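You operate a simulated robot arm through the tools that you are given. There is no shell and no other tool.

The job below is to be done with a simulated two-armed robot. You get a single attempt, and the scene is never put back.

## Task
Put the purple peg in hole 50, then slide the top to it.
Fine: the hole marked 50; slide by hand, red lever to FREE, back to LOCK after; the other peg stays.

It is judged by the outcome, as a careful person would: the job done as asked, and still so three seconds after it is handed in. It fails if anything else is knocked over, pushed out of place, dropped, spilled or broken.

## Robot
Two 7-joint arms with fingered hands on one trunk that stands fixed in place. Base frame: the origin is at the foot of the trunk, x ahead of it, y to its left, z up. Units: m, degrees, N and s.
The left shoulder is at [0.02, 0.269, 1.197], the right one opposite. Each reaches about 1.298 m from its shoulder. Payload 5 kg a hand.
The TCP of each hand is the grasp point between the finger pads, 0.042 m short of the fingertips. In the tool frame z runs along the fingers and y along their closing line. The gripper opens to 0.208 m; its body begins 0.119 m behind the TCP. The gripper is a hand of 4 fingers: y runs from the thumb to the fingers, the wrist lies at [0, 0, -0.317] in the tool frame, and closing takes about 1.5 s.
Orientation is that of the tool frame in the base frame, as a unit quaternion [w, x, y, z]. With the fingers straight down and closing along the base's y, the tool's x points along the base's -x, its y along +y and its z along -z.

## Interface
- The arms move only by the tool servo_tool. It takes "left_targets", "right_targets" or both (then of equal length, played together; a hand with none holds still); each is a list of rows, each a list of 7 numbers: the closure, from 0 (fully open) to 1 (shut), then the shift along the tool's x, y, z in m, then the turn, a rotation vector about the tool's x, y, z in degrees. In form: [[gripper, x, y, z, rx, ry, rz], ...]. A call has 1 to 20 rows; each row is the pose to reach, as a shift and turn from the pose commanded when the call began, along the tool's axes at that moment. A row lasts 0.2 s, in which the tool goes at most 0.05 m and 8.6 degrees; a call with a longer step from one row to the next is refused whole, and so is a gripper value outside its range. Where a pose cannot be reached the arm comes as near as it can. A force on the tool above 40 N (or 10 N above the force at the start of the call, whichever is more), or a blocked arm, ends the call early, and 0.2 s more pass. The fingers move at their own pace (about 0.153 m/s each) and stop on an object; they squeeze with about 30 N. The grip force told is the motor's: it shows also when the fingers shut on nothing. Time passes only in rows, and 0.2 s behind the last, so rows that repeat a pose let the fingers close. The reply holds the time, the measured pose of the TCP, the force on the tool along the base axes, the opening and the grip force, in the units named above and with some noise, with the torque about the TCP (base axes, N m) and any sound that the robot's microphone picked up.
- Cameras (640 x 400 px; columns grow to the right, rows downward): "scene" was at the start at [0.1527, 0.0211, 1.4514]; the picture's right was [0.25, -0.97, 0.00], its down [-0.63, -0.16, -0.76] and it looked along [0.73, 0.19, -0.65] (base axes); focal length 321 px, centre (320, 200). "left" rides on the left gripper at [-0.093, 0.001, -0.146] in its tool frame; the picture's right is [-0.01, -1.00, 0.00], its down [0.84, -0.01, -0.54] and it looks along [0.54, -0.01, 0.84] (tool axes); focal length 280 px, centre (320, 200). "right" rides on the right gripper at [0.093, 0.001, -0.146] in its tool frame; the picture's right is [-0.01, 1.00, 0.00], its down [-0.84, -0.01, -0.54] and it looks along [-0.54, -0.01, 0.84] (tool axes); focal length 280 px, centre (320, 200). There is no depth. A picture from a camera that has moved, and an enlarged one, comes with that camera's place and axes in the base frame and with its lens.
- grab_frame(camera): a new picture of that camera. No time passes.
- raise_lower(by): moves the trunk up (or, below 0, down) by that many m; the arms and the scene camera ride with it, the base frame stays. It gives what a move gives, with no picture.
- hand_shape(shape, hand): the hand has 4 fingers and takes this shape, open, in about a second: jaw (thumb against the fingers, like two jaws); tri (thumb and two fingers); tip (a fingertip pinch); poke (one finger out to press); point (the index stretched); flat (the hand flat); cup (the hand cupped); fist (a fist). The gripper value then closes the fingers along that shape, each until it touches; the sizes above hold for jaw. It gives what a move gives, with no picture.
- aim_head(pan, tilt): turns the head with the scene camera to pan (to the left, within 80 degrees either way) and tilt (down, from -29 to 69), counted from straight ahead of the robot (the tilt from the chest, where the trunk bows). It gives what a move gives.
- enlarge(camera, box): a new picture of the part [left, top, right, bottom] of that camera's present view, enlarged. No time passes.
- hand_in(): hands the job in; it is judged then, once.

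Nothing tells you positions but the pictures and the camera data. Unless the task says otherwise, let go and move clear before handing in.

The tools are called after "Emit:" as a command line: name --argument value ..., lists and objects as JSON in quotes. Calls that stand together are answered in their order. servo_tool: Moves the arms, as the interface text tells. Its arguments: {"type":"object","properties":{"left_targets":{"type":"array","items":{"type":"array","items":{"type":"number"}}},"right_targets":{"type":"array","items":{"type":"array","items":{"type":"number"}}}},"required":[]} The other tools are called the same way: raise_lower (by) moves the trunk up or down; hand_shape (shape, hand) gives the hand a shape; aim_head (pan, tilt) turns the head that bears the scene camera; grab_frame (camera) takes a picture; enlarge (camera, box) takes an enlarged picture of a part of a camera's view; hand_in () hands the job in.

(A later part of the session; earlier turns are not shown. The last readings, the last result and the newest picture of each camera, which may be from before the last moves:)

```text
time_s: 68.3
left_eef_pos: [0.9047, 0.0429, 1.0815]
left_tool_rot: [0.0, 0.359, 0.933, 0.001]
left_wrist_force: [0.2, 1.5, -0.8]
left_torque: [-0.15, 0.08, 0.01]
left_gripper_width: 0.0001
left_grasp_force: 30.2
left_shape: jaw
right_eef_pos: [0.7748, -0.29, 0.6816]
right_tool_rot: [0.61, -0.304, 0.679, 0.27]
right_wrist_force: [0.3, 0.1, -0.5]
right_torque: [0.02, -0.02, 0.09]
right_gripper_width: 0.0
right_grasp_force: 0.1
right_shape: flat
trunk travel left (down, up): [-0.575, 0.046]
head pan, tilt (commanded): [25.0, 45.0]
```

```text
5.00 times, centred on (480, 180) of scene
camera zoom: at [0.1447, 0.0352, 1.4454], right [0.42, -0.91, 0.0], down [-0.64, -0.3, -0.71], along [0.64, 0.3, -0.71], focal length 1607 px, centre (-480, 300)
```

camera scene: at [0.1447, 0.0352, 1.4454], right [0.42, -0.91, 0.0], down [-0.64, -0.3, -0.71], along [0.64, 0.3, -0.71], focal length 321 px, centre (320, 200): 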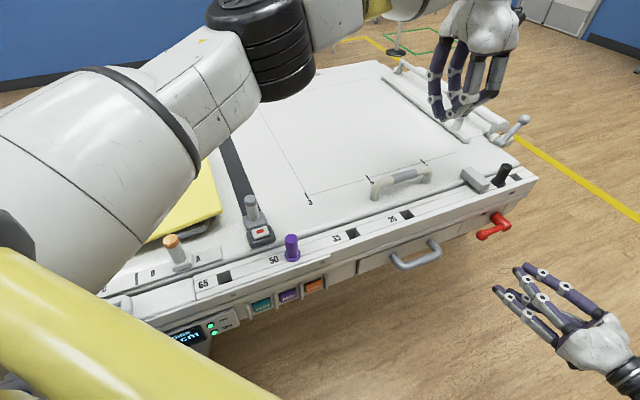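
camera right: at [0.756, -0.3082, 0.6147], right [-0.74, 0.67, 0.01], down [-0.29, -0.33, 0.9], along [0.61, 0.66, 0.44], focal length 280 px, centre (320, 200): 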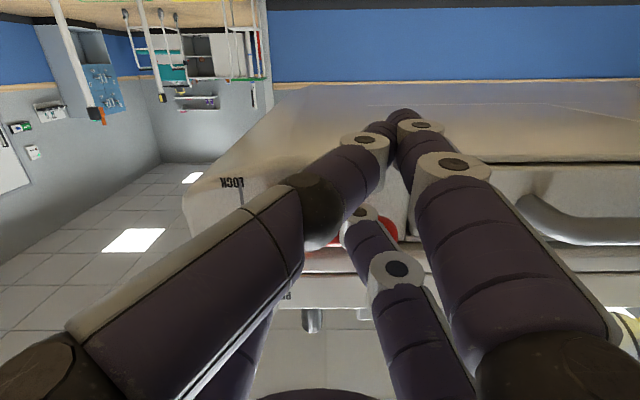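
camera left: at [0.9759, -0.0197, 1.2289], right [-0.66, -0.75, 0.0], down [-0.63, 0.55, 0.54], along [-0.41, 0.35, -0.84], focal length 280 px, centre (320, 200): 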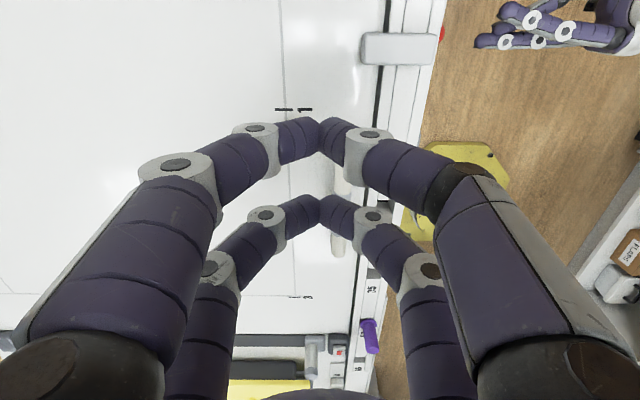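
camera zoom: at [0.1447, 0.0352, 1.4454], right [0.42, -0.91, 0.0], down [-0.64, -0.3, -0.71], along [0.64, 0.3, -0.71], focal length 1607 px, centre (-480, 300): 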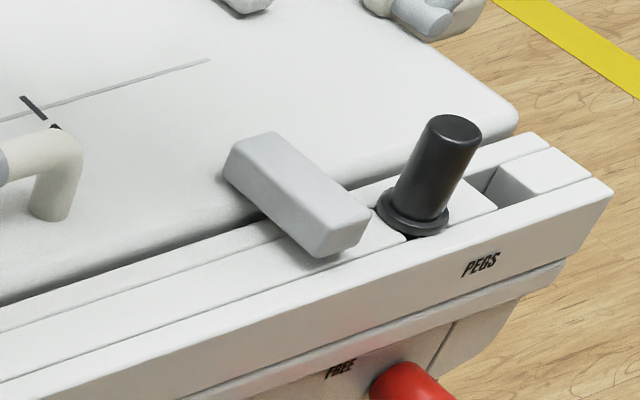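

The grey block is fixed to the sliding top, and its right face can be pushed without the hand ever passing the purple peg. I'll bring the left hand, leaning slightly, to just right of the block's inner end.

Emit:
servo_tool --left_targets '[[1, -0.0328, -0.0084, 0.0054, 0, -3.75, 0], [1, -0.0657, -0.0167, 0.0108, 0, -7.5, 0], [1, -0.0985, -0.0251, 0.0161, 0, -11.25, 0], [1, -0.1313, -0.0334, 0.0215, 0, -15, 0], [1, -0.1313, -0.0334, 0.0215, 0, -15, 0]]'

Emit:
grab_frame --camera "scene"

Emit:
grab_frame --camera "left"

Emit:
enlarge --camera "scene" --box '[400, 60, 560, 200]'

```text
time_s: 69.7
left_eef_pos: [0.9973, -0.0113, 1.0621]
left_tool_rot: [0.124, 0.326, 0.936, -0.049]
left_wrist_force: [0.2, 1.7, -0.9]
left_torque: [-0.31, 0.03, -0.12]
left_gripper_width: 0.0
left_grasp_force: 29.9
left_shape: jaw
left hand out of reach, approached as far as the arm can: row 4, 5
right_eef_pos: [0.7753, -0.2886, 0.6826]
right_tool_rot: [0.61, -0.304, 0.681, 0.269]
right_wrist_force: [0.6, 1.6, 0.6]
right_torque: [-0.1, 0.07, -0.07]
right_gripper_width: 0.0001
right_grasp_force: 0.0
right_shape: flat
trunk travel left (down, up): [-0.575, 0.046]
head pan, tilt (commanded): [25.0, 45.0]
stopped in row 5 (left hand): the arm was blocked; the commanded pose is now the measured one
```

```text
taken
camera scene: at [0.1451, 0.0368, 1.4452], right [0.42, -0.91, 0.0], down [-0.64, -0.3, -0.71], along [0.64, 0.3, -0.71], focal length 321 px, centre (320, 200)
```

scene: 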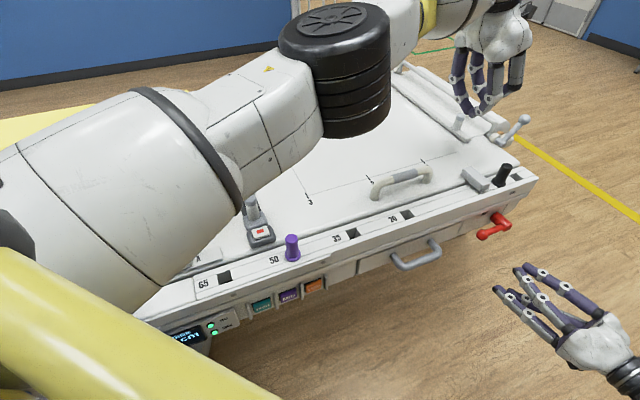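

```text
taken
camera left: at [1.041, -0.042, 1.2283], right [-0.61, -0.79, 0.01], down [-0.75, 0.59, 0.3], along [-0.24, 0.17, -0.95], focal length 280 px, centre (320, 200)
```

left: 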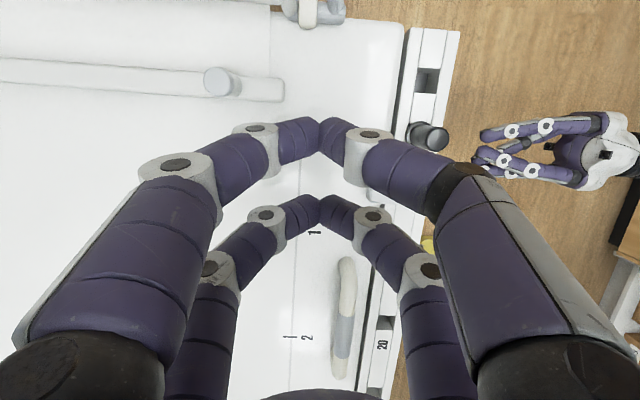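

```text
2.86 times, centred on (480, 130) of scene
camera zoom: at [0.1451, 0.0368, 1.4452], right [0.42, -0.91, 0.0], down [-0.64, -0.3, -0.71], along [0.64, 0.3, -0.71], focal length 918 px, centre (-137, 400)
```

zoom: 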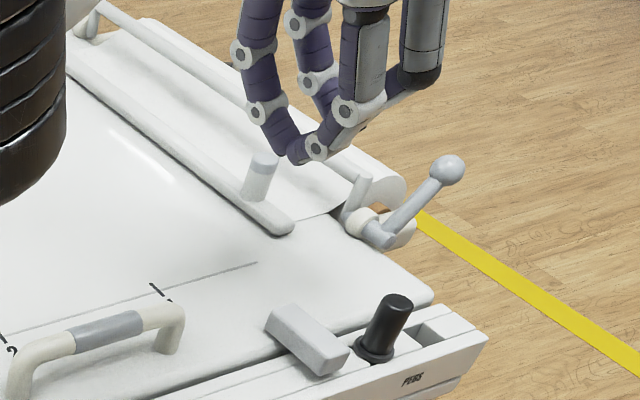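

Emit:
servo_tool --left_targets '[[1, -0.0032, -0.0211, 0.0088, 0.2, -3.2, 1.2], [1, -0.0065, -0.0423, 0.0175, 0.4, -6.4, 2.35], [1, -0.0097, -0.0634, 0.0263, 0.62, -9.64, 3.52], [1, -0.0097, -0.0634, 0.0263, 0.62, -9.64, 3.52]]'

Emit:
grab_frame --camera "left"

Emit:
enlarge --camera "scene" --box '[400, 80, 560, 220]'

```text
time_s: 70.7
left_eef_pos: [0.9623, -0.0939, 1.0403]
left_tool_rot: [0.201, 0.359, 0.908, -0.076]
left_wrist_force: [-6.2, -12.5, -1.5]
left_torque: [1.58, -0.8, 0.7]
left_gripper_width: 0.0
left_grasp_force: 30.3
left_shape: jaw
left hand out of reach, approached as far as the arm can: row 1, 2
right_eef_pos: [0.7727, -0.2943, 0.6817]
right_tool_rot: [0.612, -0.302, 0.679, 0.271]
right_wrist_force: [0.2, -0.9, 1.2]
right_torque: [-0.08, 0.11, 0.13]
right_gripper_width: 0.0
right_grasp_force: 0.1
right_shape: flat
trunk travel left (down, up): [-0.575, 0.046]
head pan, tilt (commanded): [25.0, 45.0]
```

```text
taken
camera left: at [0.9795, -0.1113, 1.2123], right [-0.67, -0.74, 0.0], down [-0.73, 0.67, 0.14], along [-0.1, 0.09, -0.99], focal length 280 px, centre (320, 200)
```

left: 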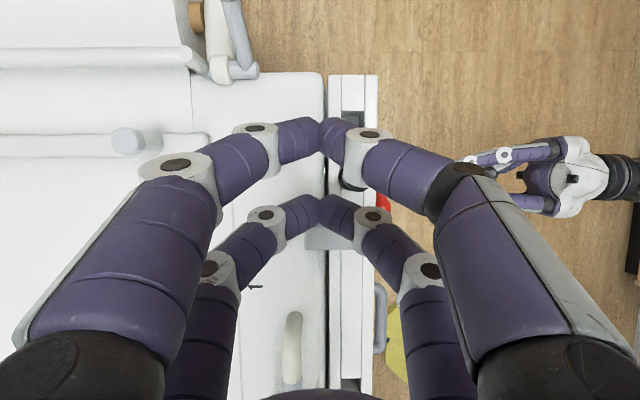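

```text
2.86 times, centred on (480, 150) of scene
camera zoom: at [0.1427, 0.0281, 1.4459], right [0.42, -0.91, 0.0], down [-0.64, -0.3, -0.71], along [0.64, 0.3, -0.7], focal length 918 px, centre (-137, 343)
```

zoom: 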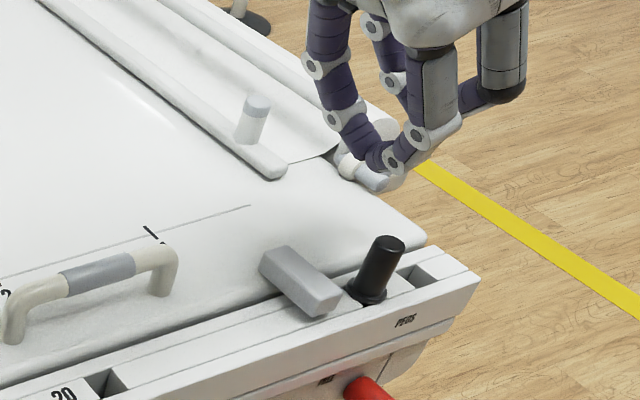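

Emit:
servo_tool --left_targets '[[1, 0, 0, 0, 0, 0, 0], [1, 0, 0, 0, 0, 0, 0]]'

Emit:
grab_frame --camera "left"

Emit:
enlarge --camera "scene" --box '[400, 80, 560, 220]'

```text
time_s: 71.3
left_eef_pos: [0.9678, -0.0791, 1.0396]
left_tool_rot: [0.202, 0.353, 0.91, -0.077]
left_wrist_force: [0.8, 2.0, -0.4]
left_torque: [-0.35, 0.08, -0.13]
left_gripper_width: 0.0
left_grasp_force: 29.9
left_shape: jaw
right_eef_pos: [0.7738, -0.2903, 0.6809]
right_tool_rot: [0.61, -0.304, 0.681, 0.269]
right_wrist_force: [-0.4, 0.7, 1.8]
right_torque: [-0.11, 0.11, -0.05]
right_gripper_width: 0.0001
right_grasp_force: 0.1
right_shape: flat
trunk travel left (down, up): [-0.575, 0.046]
head pan, tilt (commanded): [25.0, 45.0]
```

```text
taken
camera left: at [0.9853, -0.0948, 1.2123], right [-0.67, -0.75, 0.0], down [-0.74, 0.66, 0.13], along [-0.1, 0.08, -0.99], focal length 280 px, centre (320, 200)
```

left: 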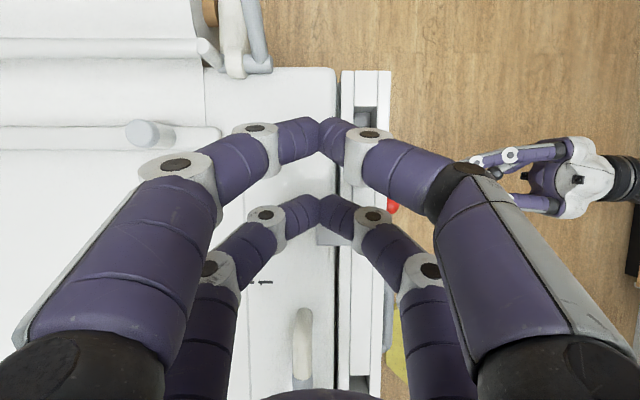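

```text
2.86 times, centred on (480, 150) of scene
camera zoom: at [0.1443, 0.0366, 1.4453], right [0.42, -0.91, 0.0], down [-0.64, -0.3, -0.71], along [0.64, 0.3, -0.71], focal length 918 px, centre (-137, 343)
```

zoom: 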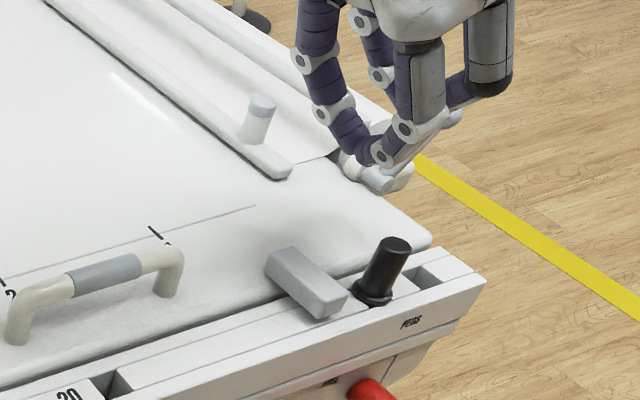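

Emit:
servo_tool --left_targets '[[1, 0.007, 0, 0.0151, 0, 0, 0], [1, 0.0141, 0, 0.0302, 0, 0, 0], [1, 0.0211, 0, 0.0453, 0, 0, 0], [1, 0.0211, 0, 0.0453, 0, 0, 0], [1, 0.0211, 0, 0.0453, 0, 0, 0]]'

Emit:
grab_frame --camera "left"

Emit:
enlarge --camera "scene" --box '[400, 100, 560, 220]'

```text
time_s: 72.5
left_eef_pos: [0.9671, -0.0818, 0.9909]
left_tool_rot: [0.202, 0.355, 0.91, -0.077]
left_wrist_force: [-0.1, 0.1, 0.2]
left_torque: [-0.02, -0.03, -0.01]
left_gripper_width: 0.0002
left_grasp_force: 30.1
left_shape: jaw
right_eef_pos: [0.7737, -0.2919, 0.6817]
right_tool_rot: [0.611, -0.303, 0.68, 0.269]
right_wrist_force: [0.3, 0.1, -1.3]
right_torque: [-0.01, 0.05, 0.05]
right_gripper_width: 0.0
right_grasp_force: 0.1
right_shape: flat
trunk travel left (down, up): [-0.575, 0.046]
head pan, tilt (commanded): [25.0, 45.0]
```

```text
taken
camera left: at [0.9854, -0.0974, 1.163], right [-0.67, -0.75, 0.0], down [-0.74, 0.66, 0.13], along [-0.1, 0.09, -0.99], focal length 280 px, centre (320, 200)
```

left: 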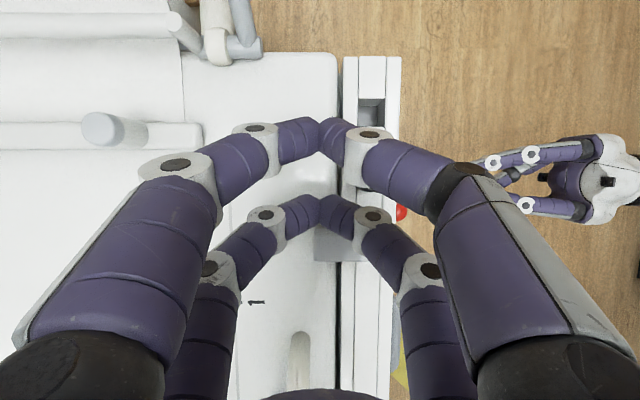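

```text
3.33 times, centred on (480, 160) of scene
camera zoom: at [0.1444, 0.0347, 1.4453], right [0.42, -0.91, 0.0], down [-0.64, -0.3, -0.71], along [0.64, 0.3, -0.71], focal length 1071 px, centre (-213, 333)
```

zoom: 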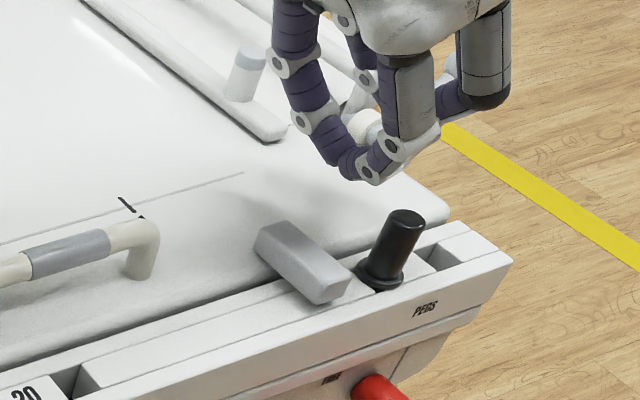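

Emit:
servo_tool --left_targets '[[1, 0.0043, 0.0121, 0.0091, 0, 0, 0], [1, 0.0086, 0.0121, 0.0181, 0, 0, 0], [1, 0.0129, 0.0121, 0.0272, 0, 0, 0], [1, 0.0129, 0.0121, 0.0272, 0, 0, 0]]'

Emit:
grab_frame --camera "left"

Emit:
enlarge --camera "scene" --box '[430, 120, 530, 200]'

```text
time_s: 73.5
left_eef_pos: [0.9759, -0.0714, 0.9604]
left_tool_rot: [0.201, 0.355, 0.91, -0.077]
left_wrist_force: [0.7, 0.9, -0.4]
left_torque: [-0.01, 0.04, 0.02]
left_gripper_width: 0.0
left_grasp_force: 29.9
left_shape: jaw
right_eef_pos: [0.7732, -0.2913, 0.6817]
right_tool_rot: [0.61, -0.304, 0.68, 0.27]
right_wrist_force: [0.4, -0.3, -0.1]
right_torque: [0.01, -0.02, 0.13]
right_gripper_width: 0.0001
right_grasp_force: 0.1
right_shape: flat
trunk travel left (down, up): [-0.575, 0.046]
head pan, tilt (commanded): [25.0, 45.0]
```

```text
taken
camera left: at [0.9939, -0.0873, 1.1331], right [-0.67, -0.75, 0.0], down [-0.74, 0.66, 0.13], along [-0.1, 0.09, -0.99], focal length 280 px, centre (320, 200)
```

left: 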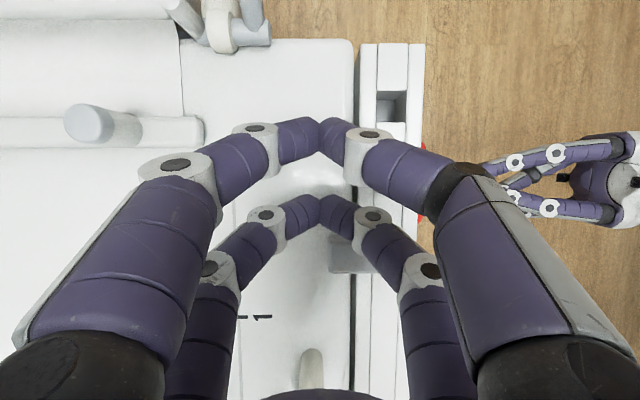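

```text
5.00 times, centred on (480, 160) of scene
camera zoom: at [0.1447, 0.0347, 1.4454], right [0.42, -0.91, 0.0], down [-0.64, -0.3, -0.71], along [0.64, 0.3, -0.71], focal length 1607 px, centre (-480, 400)
```

zoom: 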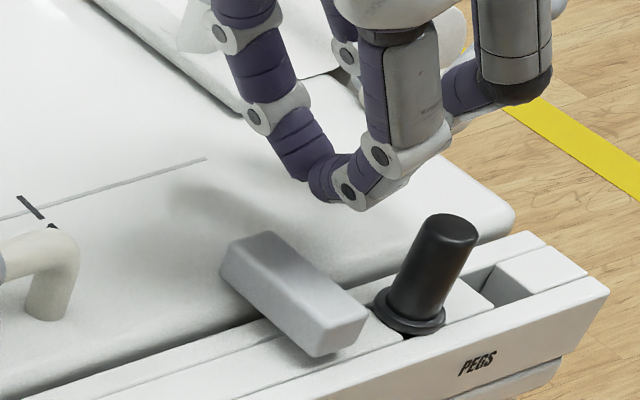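

Emit:
servo_tool --left_targets '[[1, 0.003, -0.002, 0.0065, 0, 0, 0], [1, 0.0061, -0.004, 0.0131, 0, 0, 0], [1, 0.0061, -0.004, 0.0131, 0, 0, 0]]'

Emit:
grab_frame --camera "left"

Emit:
enlarge --camera "scene" --box '[430, 120, 530, 200]'

```text
time_s: 74.3
left_eef_pos: [0.9739, -0.074, 0.9445]
left_tool_rot: [0.202, 0.354, 0.91, -0.077]
left_wrist_force: [-0.2, 0.3, -0.2]
left_torque: [-0.01, 0.02, 0.01]
left_gripper_width: 0.0
left_grasp_force: 30.8
left_shape: jaw
right_eef_pos: [0.7749, -0.2916, 0.6822]
right_tool_rot: [0.611, -0.303, 0.68, 0.269]
right_wrist_force: [0.0, 0.6, 0.0]
right_torque: [0.02, 0.02, 0.09]
right_gripper_width: 0.0
right_grasp_force: 0.0
right_shape: flat
trunk travel left (down, up): [-0.575, 0.046]
head pan, tilt (commanded): [25.0, 45.0]
```

```text
taken
camera left: at [0.9911, -0.0903, 1.1181], right [-0.67, -0.75, 0.0], down [-0.74, 0.66, 0.13], along [-0.1, 0.09, -0.99], focal length 280 px, centre (320, 200)
```

left: 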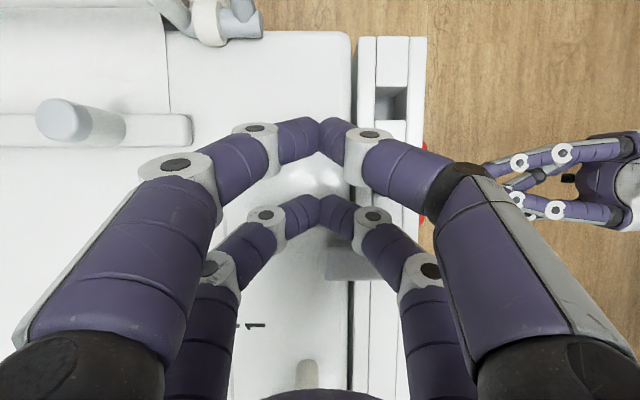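

```text
5.00 times, centred on (480, 160) of scene
camera zoom: at [0.1445, 0.0347, 1.4453], right [0.42, -0.91, 0.0], down [-0.64, -0.3, -0.71], along [0.64, 0.3, -0.71], focal length 1607 px, centre (-480, 400)
```

zoom: 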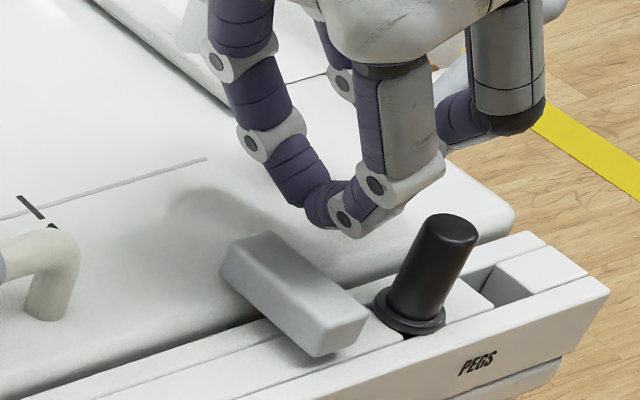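

Emit:
servo_tool --left_targets '[[1, 0.0021, 0, 0.0045, 0, 0, 0], [1, 0.0066, 0, 0.0024, 0, 0, 0], [1, 0.0112, -0.0001, 0.0003, 0, 0, 0], [1, 0.0157, -0.0001, -0.0018, 0, 0, 0], [1, 0.0202, -0.0001, -0.0039, 0, 0, 0], [1, 0.0247, -0.0002, -0.0061, 0, 0, 0], [1, 0.0293, -0.0002, -0.0082, 0, 0, 0]]'

Emit:
enlarge --camera "scene" --box '[430, 120, 530, 200]'

Emit:
grab_frame --camera "left"

```text
time_s: 75.9
left_eef_pos: [0.9507, -0.0529, 0.9409]
left_tool_rot: [0.201, 0.354, 0.91, -0.076]
left_wrist_force: [-0.2, 0.5, 1.0]
left_torque: [-0.06, 0.01, -0.02]
left_gripper_width: 0.0
left_grasp_force: 30.1
left_shape: jaw
right_eef_pos: [0.7742, -0.2905, 0.6817]
right_tool_rot: [0.611, -0.304, 0.68, 0.27]
right_wrist_force: [0.6, 0.0, 0.2]
right_torque: [0.01, 0.03, 0.07]
right_gripper_width: 0.0001
right_grasp_force: 0.0
right_shape: flat
trunk travel left (down, up): [-0.575, 0.046]
head pan, tilt (commanded): [25.0, 45.0]
```

```text
5.00 times, centred on (480, 160) of scene
camera zoom: at [0.1445, 0.0348, 1.4454], right [0.42, -0.91, 0.0], down [-0.64, -0.3, -0.71], along [0.64, 0.3, -0.71], focal length 1607 px, centre (-480, 400)
```

zoom: 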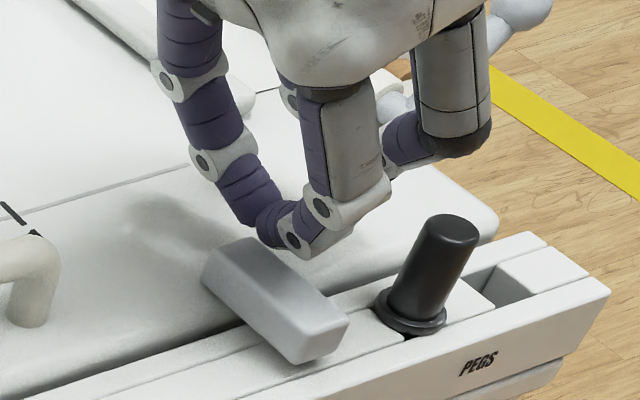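

```text
taken
camera left: at [0.9693, -0.0689, 1.1131], right [-0.67, -0.75, 0.0], down [-0.74, 0.66, 0.13], along [-0.1, 0.09, -0.99], focal length 280 px, centre (320, 200)
```

left: 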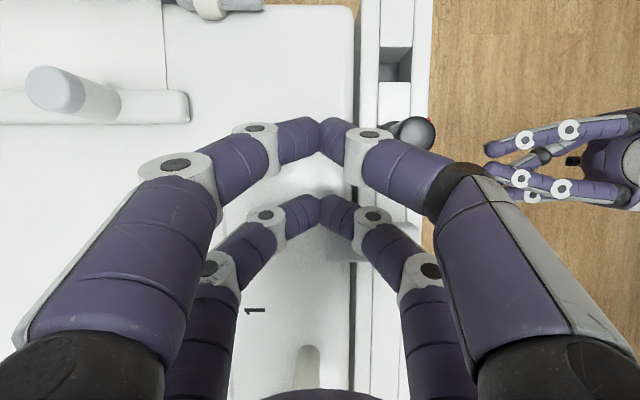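

The top slides easily with the block. I'll keep pushing along the rail in measured strokes.

Emit:
servo_tool --left_targets '[[1, 0.0181, -0.0001, -0.0084, 0, 0, 0], [1, 0.0407, -0.0003, -0.019, 0, 0, 0], [1, 0.0634, -0.0004, -0.0295, 0, 0, 0], [1, 0.086, -0.0006, -0.0401, 0, 0, 0], [1, 0.1086, -0.0007, -0.0506, 0, 0, 0], [1, 0.1312, -0.0009, -0.0612, 0, 0, 0], [1, 0.1539, -0.001, -0.0717, 0, 0, 0], [1, 0.1765, -0.0012, -0.0823, 0, 0, 0], [1, 0.1946, -0.0013, -0.0907, 0, 0, 0]]'

Emit:
grab_frame --camera "scene"

Emit:
grab_frame --camera "left"

```text
time_s: 77.9
left_eef_pos: [0.7923, 0.092, 0.9395]
left_tool_rot: [0.2, 0.355, 0.91, -0.077]
left_wrist_force: [0.3, -0.6, 0.5]
left_torque: [-0.05, 0.06, -0.04]
left_gripper_width: 0.0
left_grasp_force: 30.0
left_shape: jaw
right_eef_pos: [0.7748, -0.2916, 0.6825]
right_tool_rot: [0.611, -0.303, 0.68, 0.269]
right_wrist_force: [0.4, 0.3, -0.8]
right_torque: [-0.01, 0.05, 0.08]
right_gripper_width: 0.0002
right_grasp_force: 0.1
right_shape: flat
trunk travel left (down, up): [-0.575, 0.046]
head pan, tilt (commanded): [25.0, 45.0]
```

```text
taken
camera scene: at [0.1448, 0.0351, 1.4453], right [0.42, -0.91, 0.0], down [-0.64, -0.3, -0.71], along [0.64, 0.3, -0.71], focal length 321 px, centre (320, 200)
```

scene: 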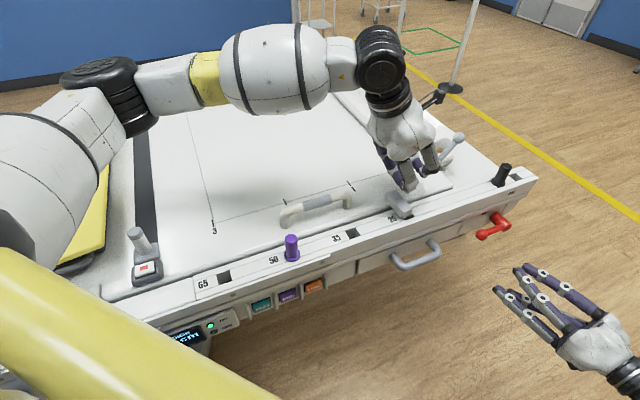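

```text
taken
camera left: at [0.81, 0.0755, 1.1121], right [-0.67, -0.75, 0.0], down [-0.74, 0.66, 0.13], along [-0.1, 0.09, -0.99], focal length 280 px, centre (320, 200)
```

left: 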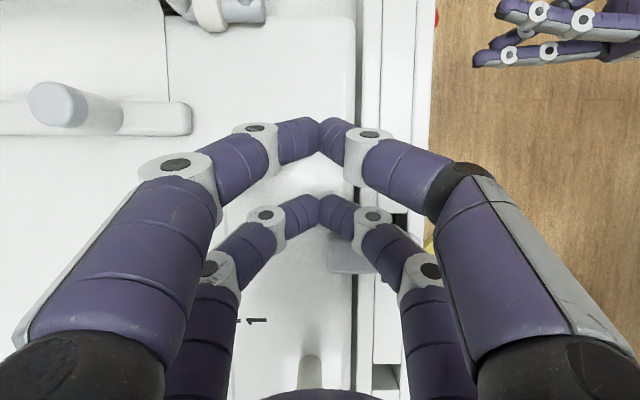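

Emit:
servo_tool --left_targets '[[1, 0.0181, -0.0001, -0.0084, 0, 0, 0], [1, 0.0407, -0.0003, -0.019, 0, 0, 0], [1, 0.0634, -0.0004, -0.0295, 0, 0, 0], [1, 0.086, -0.0006, -0.0401, 0, 0, 0], [1, 0.1086, -0.0007, -0.0506, 0, 0, 0], [1, 0.1312, -0.0009, -0.0612, 0, 0, 0], [1, 0.1539, -0.001, -0.0717, 0, 0, 0], [1, 0.1765, -0.0012, -0.0823, 0, 0, 0], [1, 0.1946, -0.0013, -0.0907, 0, 0, 0]]'

Emit:
grab_frame --camera "scene"

Emit:
grab_frame --camera "left"

```text
time_s: 79.2
left_eef_pos: [0.7032, 0.1726, 0.9416]
left_tool_rot: [0.204, 0.353, 0.91, -0.078]
left_wrist_force: [1.5, 1.1, -0.8]
left_torque: [-0.09, 0.19, -0.09]
left_gripper_width: 0.0004
left_grasp_force: 29.7
left_shape: jaw
right_eef_pos: [0.7752, -0.2908, 0.6803]
right_tool_rot: [0.609, -0.304, 0.681, 0.269]
right_wrist_force: [0.3, 0.3, -1.5]
right_torque: [0.07, -0.04, 0.16]
right_gripper_width: 0.0
right_grasp_force: 0.0
right_shape: flat
trunk travel left (down, up): [-0.575, 0.046]
head pan, tilt (commanded): [25.0, 45.0]
stopped in row 6 (left hand): the force on the tool passed its limit at 40 N (the readings are from after the stop); the commanded pose is now the measured one
```

```text
taken
camera scene: at [0.1461, 0.0352, 1.4446], right [0.42, -0.91, 0.0], down [-0.64, -0.3, -0.71], along [0.64, 0.3, -0.71], focal length 321 px, centre (320, 200)
```

scene: 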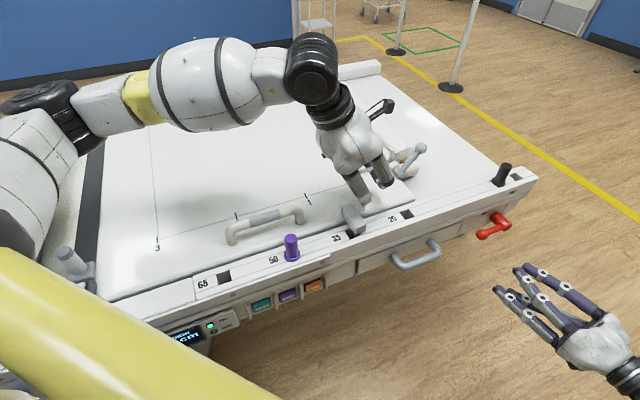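

```text
taken
camera left: at [0.7217, 0.1572, 1.1148], right [-0.67, -0.75, 0.0], down [-0.74, 0.66, 0.13], along [-0.1, 0.08, -0.99], focal length 280 px, centre (320, 200)
```

left: 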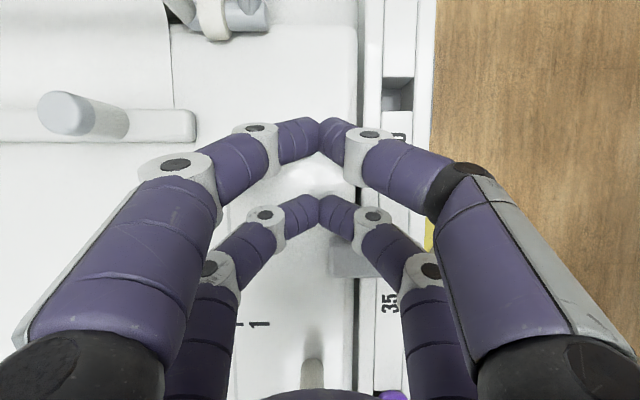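

The top stopped at about hole 35 with the hand at its force limit, well short of the peg. I'll look to the left for what is in the way.

Emit:
aim_head --pan 60 --tilt 45

Emit:
grab_frame --camera "scene"

Emit:
aim_head --pan 80 --tilt 40

Emit:
grab_frame --camera "scene"

```text
time_s: 80.2
left_eef_pos: [0.7031, 0.172, 0.9456]
left_tool_rot: [0.203, 0.354, 0.91, -0.078]
left_wrist_force: [0.4, 0.1, -0.5]
left_torque: [0.0, 0.02, 0.0]
left_gripper_width: 0.0
left_grasp_force: 30.1
left_shape: jaw
right_eef_pos: [0.7744, -0.2917, 0.6813]
right_tool_rot: [0.61, -0.303, 0.681, 0.268]
right_wrist_force: [-0.4, 0.3, 0.4]
right_torque: [-0.02, -0.05, -0.08]
right_gripper_width: 0.0001
right_grasp_force: 0.1
right_shape: flat
trunk travel left (down, up): [-0.575, 0.046]
head pan, tilt (commanded): [60.0, 45.0]
```

```text
taken
camera scene: at [0.1118, 0.0708, 1.4453], right [0.87, -0.5, 0.0], down [-0.35, -0.61, -0.71], along [0.35, 0.61, -0.71], focal length 321 px, centre (320, 200)
```

scene: 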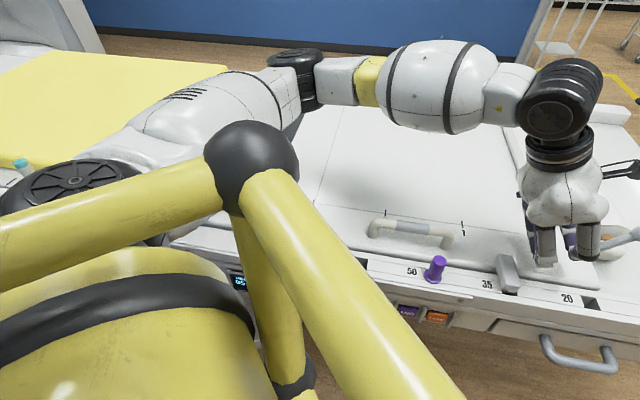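

```text
time_s: 81.0
left_eef_pos: [0.7031, 0.1714, 0.9425]
left_tool_rot: [0.204, 0.354, 0.909, -0.078]
left_wrist_force: [-0.1, 0.3, 0.1]
left_torque: [-0.01, 0.04, 0.0]
left_gripper_width: 0.0
left_grasp_force: 29.9
left_shape: jaw
right_eef_pos: [0.7741, -0.2924, 0.6817]
right_tool_rot: [0.61, -0.304, 0.68, 0.27]
right_wrist_force: [-0.4, -0.1, -0.5]
right_torque: [0.01, 0.04, 0.07]
right_gripper_width: 0.0
right_grasp_force: 0.0
right_shape: flat
trunk travel left (down, up): [-0.575, 0.046]
head pan, tilt (commanded): [80.0, 40.0]
```

```text
taken
camera scene: at [0.0856, 0.084, 1.4526], right [0.98, -0.17, 0.0], down [-0.11, -0.63, -0.77], along [0.13, 0.75, -0.64], focal length 321 px, centre (320, 200)
```

scene: 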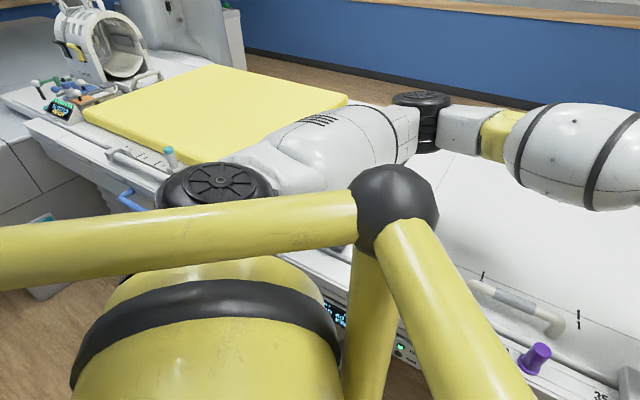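

Emit:
aim_head --pan 40 --tilt 55

Emit:
grab_frame --camera "scene"

Emit:
enlarge --camera "scene" --box '[60, 60, 320, 220]'

Emit:
enlarge --camera "scene" --box '[320, 100, 520, 240]'

```text
time_s: 82.1
left_eef_pos: [0.7029, 0.1716, 0.9441]
left_tool_rot: [0.203, 0.355, 0.909, -0.078]
left_wrist_force: [0.3, 0.4, 0.0]
left_torque: [-0.01, -0.02, -0.03]
left_gripper_width: 0.0
left_grasp_force: 30.1
left_shape: jaw
right_eef_pos: [0.7759, -0.2913, 0.6814]
right_tool_rot: [0.61, -0.304, 0.681, 0.269]
right_wrist_force: [-0.4, -0.3, 0.5]
right_torque: [0.01, -0.02, -0.04]
right_gripper_width: 0.0
right_grasp_force: 0.0
right_shape: flat
trunk travel left (down, up): [-0.575, 0.046]
head pan, tilt (commanded): [40.0, 55.0]
```

```text
taken
camera scene: at [0.1261, 0.0467, 1.4319], right [0.64, -0.77, 0.0], down [-0.63, -0.53, -0.57], along [0.44, 0.37, -0.82], focal length 321 px, centre (320, 200)
```

scene: 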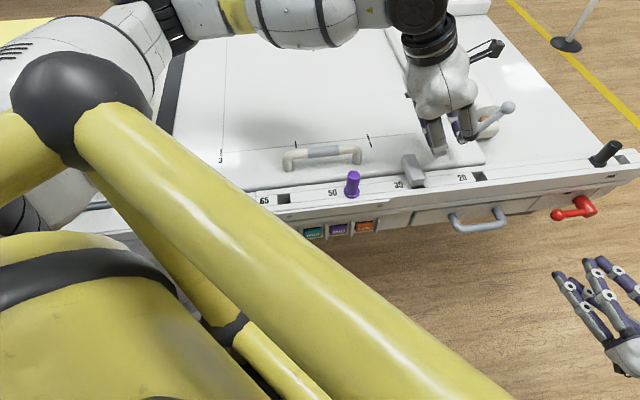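

```text
2.46 times, centred on (190, 140) of scene
camera zoom: at [0.1261, 0.0467, 1.4319], right [0.64, -0.77, 0.0], down [-0.63, -0.53, -0.57], along [0.44, 0.37, -0.82], focal length 791 px, centre (640, 348)
```

zoom: 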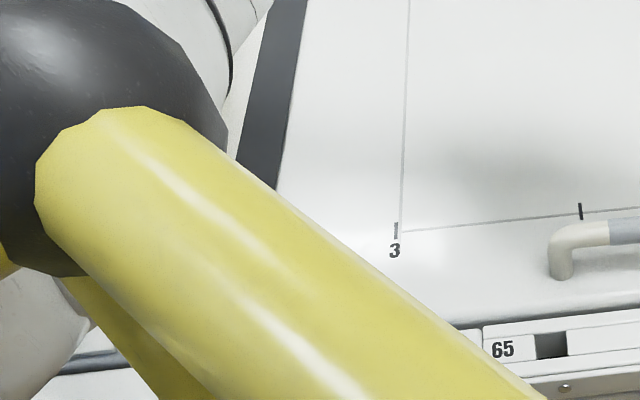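

```text
2.86 times, centred on (420, 170) of scene
camera zoom: at [0.1261, 0.0467, 1.4319], right [0.64, -0.77, 0.0], down [-0.63, -0.53, -0.57], along [0.44, 0.37, -0.82], focal length 918 px, centre (34, 286)
```

zoom: 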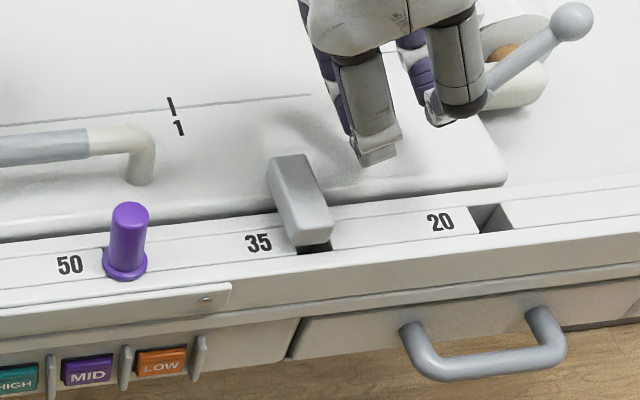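

Emit:
aim_head --pan 75 --tilt 40

Emit:
grab_frame --camera "scene"

Emit:
enlarge --camera "scene" --box '[0, 0, 320, 200]'

```text
time_s: 83.1
left_eef_pos: [0.7027, 0.1712, 0.9448]
left_tool_rot: [0.204, 0.354, 0.909, -0.077]
left_wrist_force: [-0.1, -0.1, -0.2]
left_torque: [0.0, 0.03, 0.03]
left_gripper_width: 0.0001
left_grasp_force: 30.4
left_shape: jaw
right_eef_pos: [0.7738, -0.2926, 0.6821]
right_tool_rot: [0.611, -0.303, 0.68, 0.269]
right_wrist_force: [1.5, -1.4, 0.1]
right_torque: [0.01, -0.01, 0.07]
right_gripper_width: 0.0
right_grasp_force: 0.0
right_shape: flat
trunk travel left (down, up): [-0.575, 0.046]
head pan, tilt (commanded): [75.0, 40.0]
```

```text
taken
camera scene: at [0.0929, 0.0824, 1.4526], right [0.97, -0.26, 0.0], down [-0.17, -0.62, -0.77], along [0.2, 0.74, -0.64], focal length 321 px, centre (320, 200)
```

scene: 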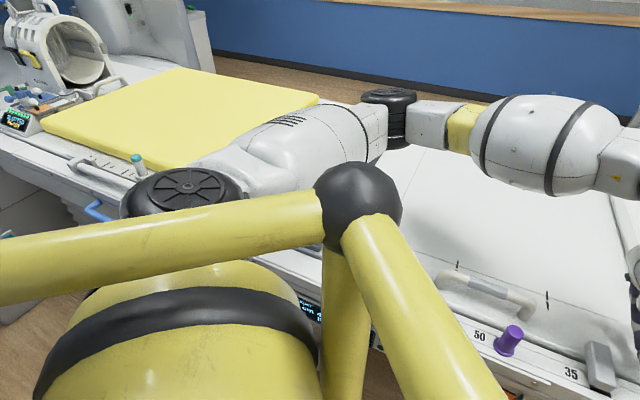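

```text
2.00 times, centred on (160, 100) of scene
camera zoom: at [0.0929, 0.0824, 1.4526], right [0.97, -0.26, 0.0], down [-0.17, -0.62, -0.77], along [0.2, 0.74, -0.64], focal length 643 px, centre (640, 400)
```

zoom: 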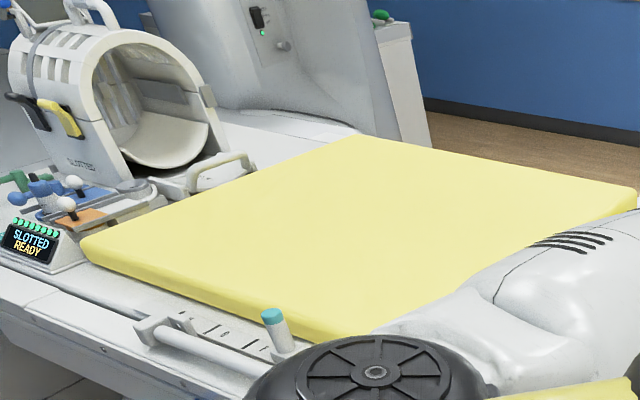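

Nothing I can see blocks the top, and the whole top, including the coil, moved together. I'll push again slowly and watch the force.

Emit:
servo_tool --left_targets '[[1, 0.0072, 0, -0.0034, 0, 0, 0], [1, 0.0145, -0.0001, -0.0068, 0, 0, 0], [1, 0.0217, -0.0001, -0.0101, 0, 0, 0], [1, 0.0271, -0.0002, -0.0127, 0, 0, 0], [1, 0.0326, -0.0002, -0.0152, 0, 0, 0], [1, 0.038, -0.0002, -0.0177, 0, 0, 0]]'

Emit:
aim_head --pan 40 --tilt 55

Emit:
enlarge --camera "scene" --box '[320, 100, 520, 240]'

```text
time_s: 84.5
left_eef_pos: [0.6737, 0.1987, 0.944]
left_tool_rot: [0.205, 0.355, 0.909, -0.077]
left_wrist_force: [2.8, -0.5, 6.0]
left_torque: [0.04, 0.0, -0.01]
left_gripper_width: 0.0
left_grasp_force: 29.8
left_shape: jaw
right_eef_pos: [0.7738, -0.2924, 0.6816]
right_tool_rot: [0.61, -0.304, 0.68, 0.27]
right_wrist_force: [0.0, -1.0, 0.5]
right_torque: [0.02, -0.01, 0.07]
right_gripper_width: 0.0
right_grasp_force: 0.0
right_shape: flat
trunk travel left (down, up): [-0.575, 0.046]
head pan, tilt (commanded): [75.0, 40.0]
```

```text
time_s: 85.5
left_eef_pos: [0.6727, 0.1993, 0.945]
left_tool_rot: [0.205, 0.354, 0.909, -0.077]
left_wrist_force: [4.4, -1.8, 13.7]
left_torque: [0.04, 0.12, 0.02]
left_gripper_width: 0.0
left_grasp_force: 30.1
left_shape: jaw
right_eef_pos: [0.7739, -0.2918, 0.6827]
right_tool_rot: [0.611, -0.303, 0.68, 0.269]
right_wrist_force: [0.3, 0.7, -0.7]
right_torque: [-0.02, 0.03, -0.09]
right_gripper_width: 0.0
right_grasp_force: 0.1
right_shape: flat
trunk travel left (down, up): [-0.575, 0.046]
head pan, tilt (commanded): [40.0, 55.0]
```

```text
2.86 times, centred on (420, 170) of scene
camera zoom: at [0.1256, 0.0464, 1.4321], right [0.64, -0.77, 0.0], down [-0.63, -0.53, -0.57], along [0.44, 0.37, -0.82], focal length 918 px, centre (34, 286)
```

zoom: 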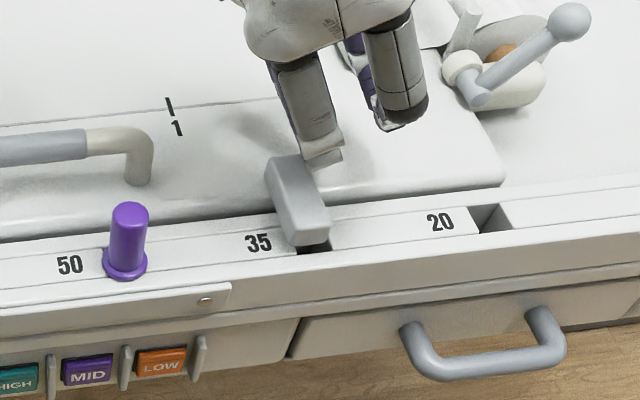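

Emit:
aim_head --pan 20 --tilt 60

Emit:
grab_frame --camera "scene"

Emit:
enlarge --camera "scene" --box '[60, 100, 320, 260]'

Emit:
grab_frame --camera "left"

```text
time_s: 86.3
left_eef_pos: [0.6725, 0.1994, 0.9445]
left_tool_rot: [0.205, 0.353, 0.91, -0.077]
left_wrist_force: [4.2, -0.8, 16.7]
left_torque: [0.03, 0.14, 0.01]
left_gripper_width: 0.0001
left_grasp_force: 30.0
left_shape: jaw
right_eef_pos: [0.774, -0.2922, 0.6816]
right_tool_rot: [0.611, -0.303, 0.68, 0.269]
right_wrist_force: [0.5, 0.3, -0.3]
right_torque: [0.04, 0.0, 0.07]
right_gripper_width: 0.0
right_grasp_force: 0.0
right_shape: flat
trunk travel left (down, up): [-0.575, 0.046]
head pan, tilt (commanded): [20.0, 60.0]
```

```text
taken
camera scene: at [0.133, 0.0228, 1.426], right [0.34, -0.94, 0.0], down [-0.81, -0.3, -0.5], along [0.47, 0.17, -0.87], focal length 321 px, centre (320, 200)
```

scene: 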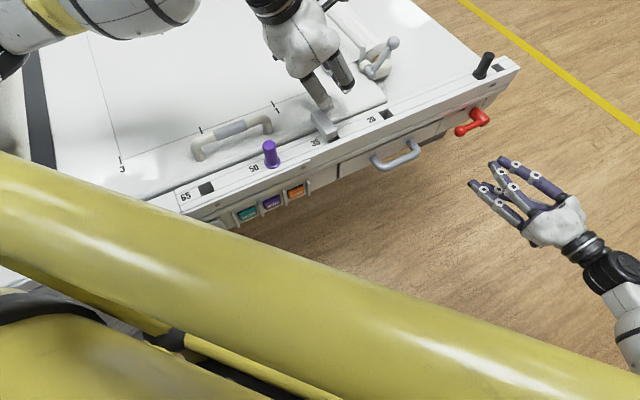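

```text
2.46 times, centred on (190, 180) of scene
camera zoom: at [0.133, 0.0228, 1.426], right [0.34, -0.94, 0.0], down [-0.81, -0.3, -0.5], along [0.47, 0.17, -0.87], focal length 791 px, centre (640, 249)
```

zoom: 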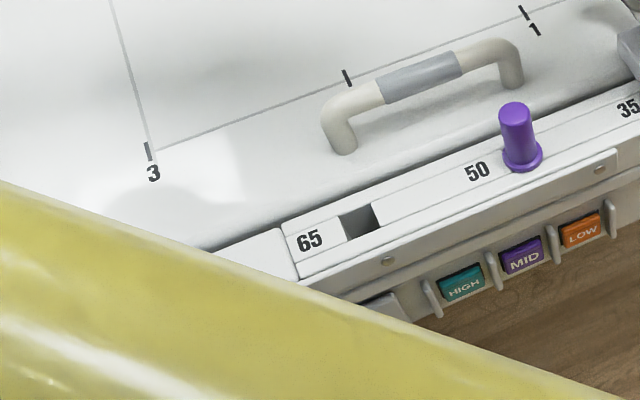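

```text
taken
camera left: at [0.6896, 0.1838, 1.1172], right [-0.67, -0.75, 0.0], down [-0.74, 0.66, 0.13], along [-0.1, 0.08, -0.99], focal length 280 px, centre (320, 200)
```

left: 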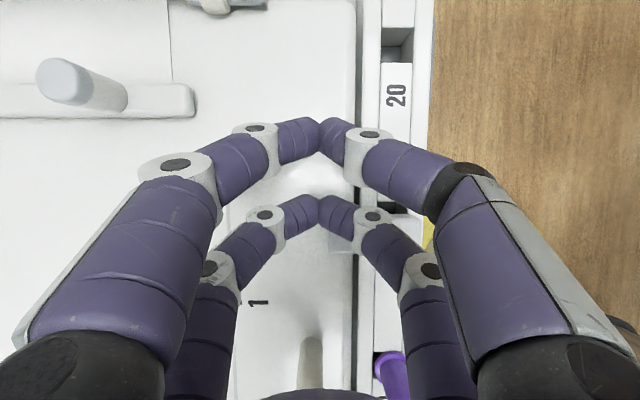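

Emit:
servo_tool --left_targets '[[1, -0.0127, 0, -0.0272, 0, 0, 0], [1, -0.0253, 0, -0.0543, 0, 0, 0], [1, -0.0422, 0, -0.0905, 0, 0, 0], [1, -0.0591, 0, -0.1267, 0, 0, 0], [1, -0.0591, 0, -0.1267, 0, 0, 0]]'

Emit:
enlarge --camera "scene" --box '[230, 70, 410, 190]'

Emit:
grab_frame --camera "left"

Emit:
enlarge --camera "scene" --box '[440, 40, 530, 150]'

```text
time_s: 87.5
left_eef_pos: [0.6719, 0.1993, 1.0842]
left_tool_rot: [0.204, 0.355, 0.909, -0.077]
left_wrist_force: [0.5, 0.3, 0.9]
left_torque: [-0.03, 0.03, -0.02]
left_gripper_width: 0.0
left_grasp_force: 29.9
left_shape: jaw
right_eef_pos: [0.7745, -0.2902, 0.682]
right_tool_rot: [0.61, -0.304, 0.68, 0.27]
right_wrist_force: [0.0, 0.0, 0.7]
right_torque: [0.06, 0.01, 0.11]
right_gripper_width: 0.0
right_grasp_force: 0.0
right_shape: flat
trunk travel left (down, up): [-0.575, 0.046]
head pan, tilt (commanded): [20.0, 60.0]
```

```text
3.33 times, centred on (320, 130) of scene
camera zoom: at [0.1338, 0.0231, 1.4257], right [0.34, -0.94, 0.0], down [-0.81, -0.3, -0.5], along [0.47, 0.17, -0.87], focal length 1071 px, centre (320, 433)
```

zoom: 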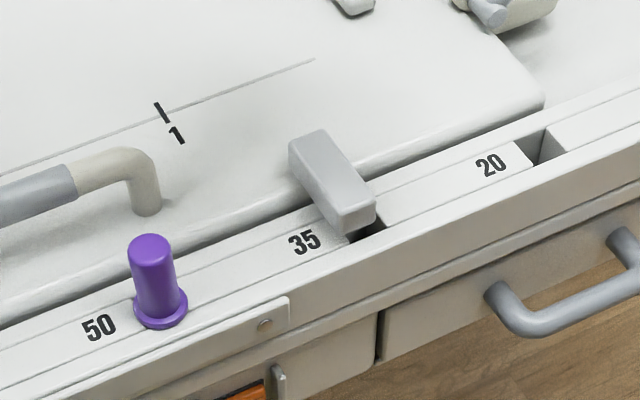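

```text
taken
camera left: at [0.6889, 0.1847, 1.2555], right [-0.67, -0.75, 0.0], down [-0.74, 0.66, 0.13], along [-0.1, 0.08, -0.99], focal length 280 px, centre (320, 200)
```

left: 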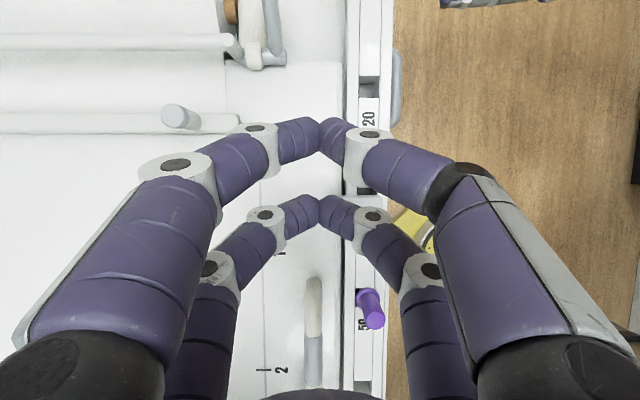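

```text
3.64 times, centred on (485, 95) of scene
camera zoom: at [0.1338, 0.0231, 1.4257], right [0.34, -0.94, 0.0], down [-0.81, -0.3, -0.5], along [0.47, 0.17, -0.87], focal length 1169 px, centre (-280, 582)
```

zoom: 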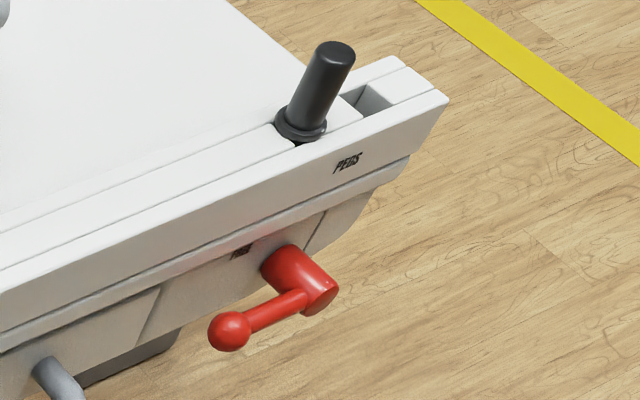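

The lever still reads FREE and nothing is in the way. The leaning fingertip was riding up on the block's edge and pressing down. I'll set the hand upright so it pushes squarely and lower on the block.

Emit:
servo_tool --left_targets '[[1, -0.0001, -0.0002, 0.0232, 0, 6.3, 0], [1, -0.0002, -0.0005, 0.0464, 0, 12.6, 0], [1, -0.0004, -0.0007, 0.0696, 0, 18.9, 0], [1, -0.0005, -0.0009, 0.0928, 0, 25.2, 0], [1, -0.0005, -0.0009, 0.0928, 0, 25.2, 0]]'

Emit:
grab_frame --camera "left"

Emit:
enlarge --camera "scene" --box '[230, 50, 410, 170]'

```text
time_s: 88.8
left_eef_pos: [0.7002, 0.1733, 0.9997]
left_tool_rot: [0.0, 0.362, 0.932, 0.002]
left_wrist_force: [-0.7, 0.9, 0.2]
left_torque: [-0.03, 0.04, 0.02]
left_gripper_width: 0.0003
left_grasp_force: 30.1
left_shape: jaw
right_eef_pos: [0.7741, -0.2916, 0.682]
right_tool_rot: [0.61, -0.304, 0.681, 0.269]
right_wrist_force: [0.0, -0.8, -0.1]
right_torque: [-0.01, 0.02, 0.08]
right_gripper_width: 0.0003
right_grasp_force: 0.0
right_shape: flat
trunk travel left (down, up): [-0.575, 0.046]
head pan, tilt (commanded): [20.0, 60.0]
```

```text
taken
camera left: at [0.7698, 0.1095, 1.1466], right [-0.66, -0.75, 0.0], down [-0.63, 0.56, 0.54], along [-0.4, 0.36, -0.84], focal length 280 px, centre (320, 200)
```

left: 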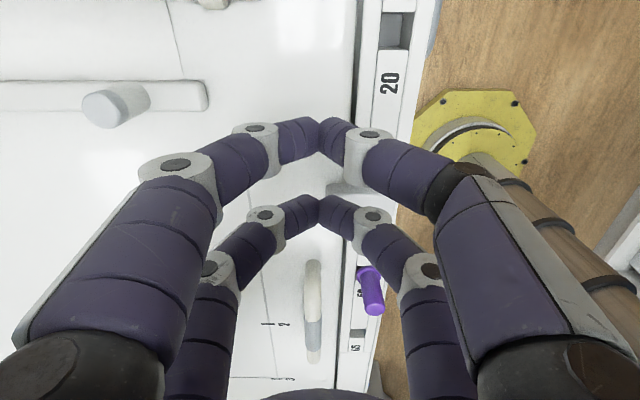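

```text
3.33 times, centred on (320, 110) of scene
camera zoom: at [0.1336, 0.0232, 1.4259], right [0.34, -0.94, 0.0], down [-0.81, -0.3, -0.5], along [0.47, 0.17, -0.87], focal length 1071 px, centre (320, 500)
```

zoom: 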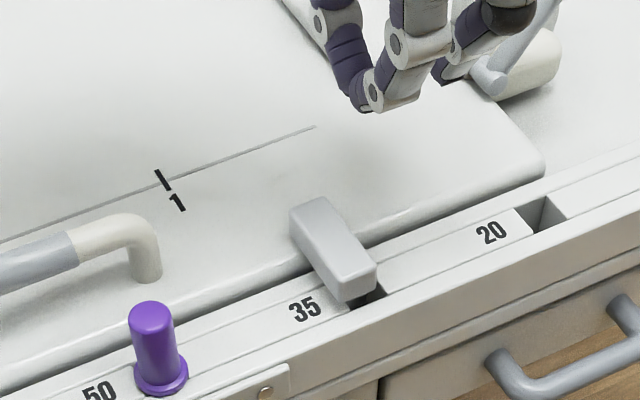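

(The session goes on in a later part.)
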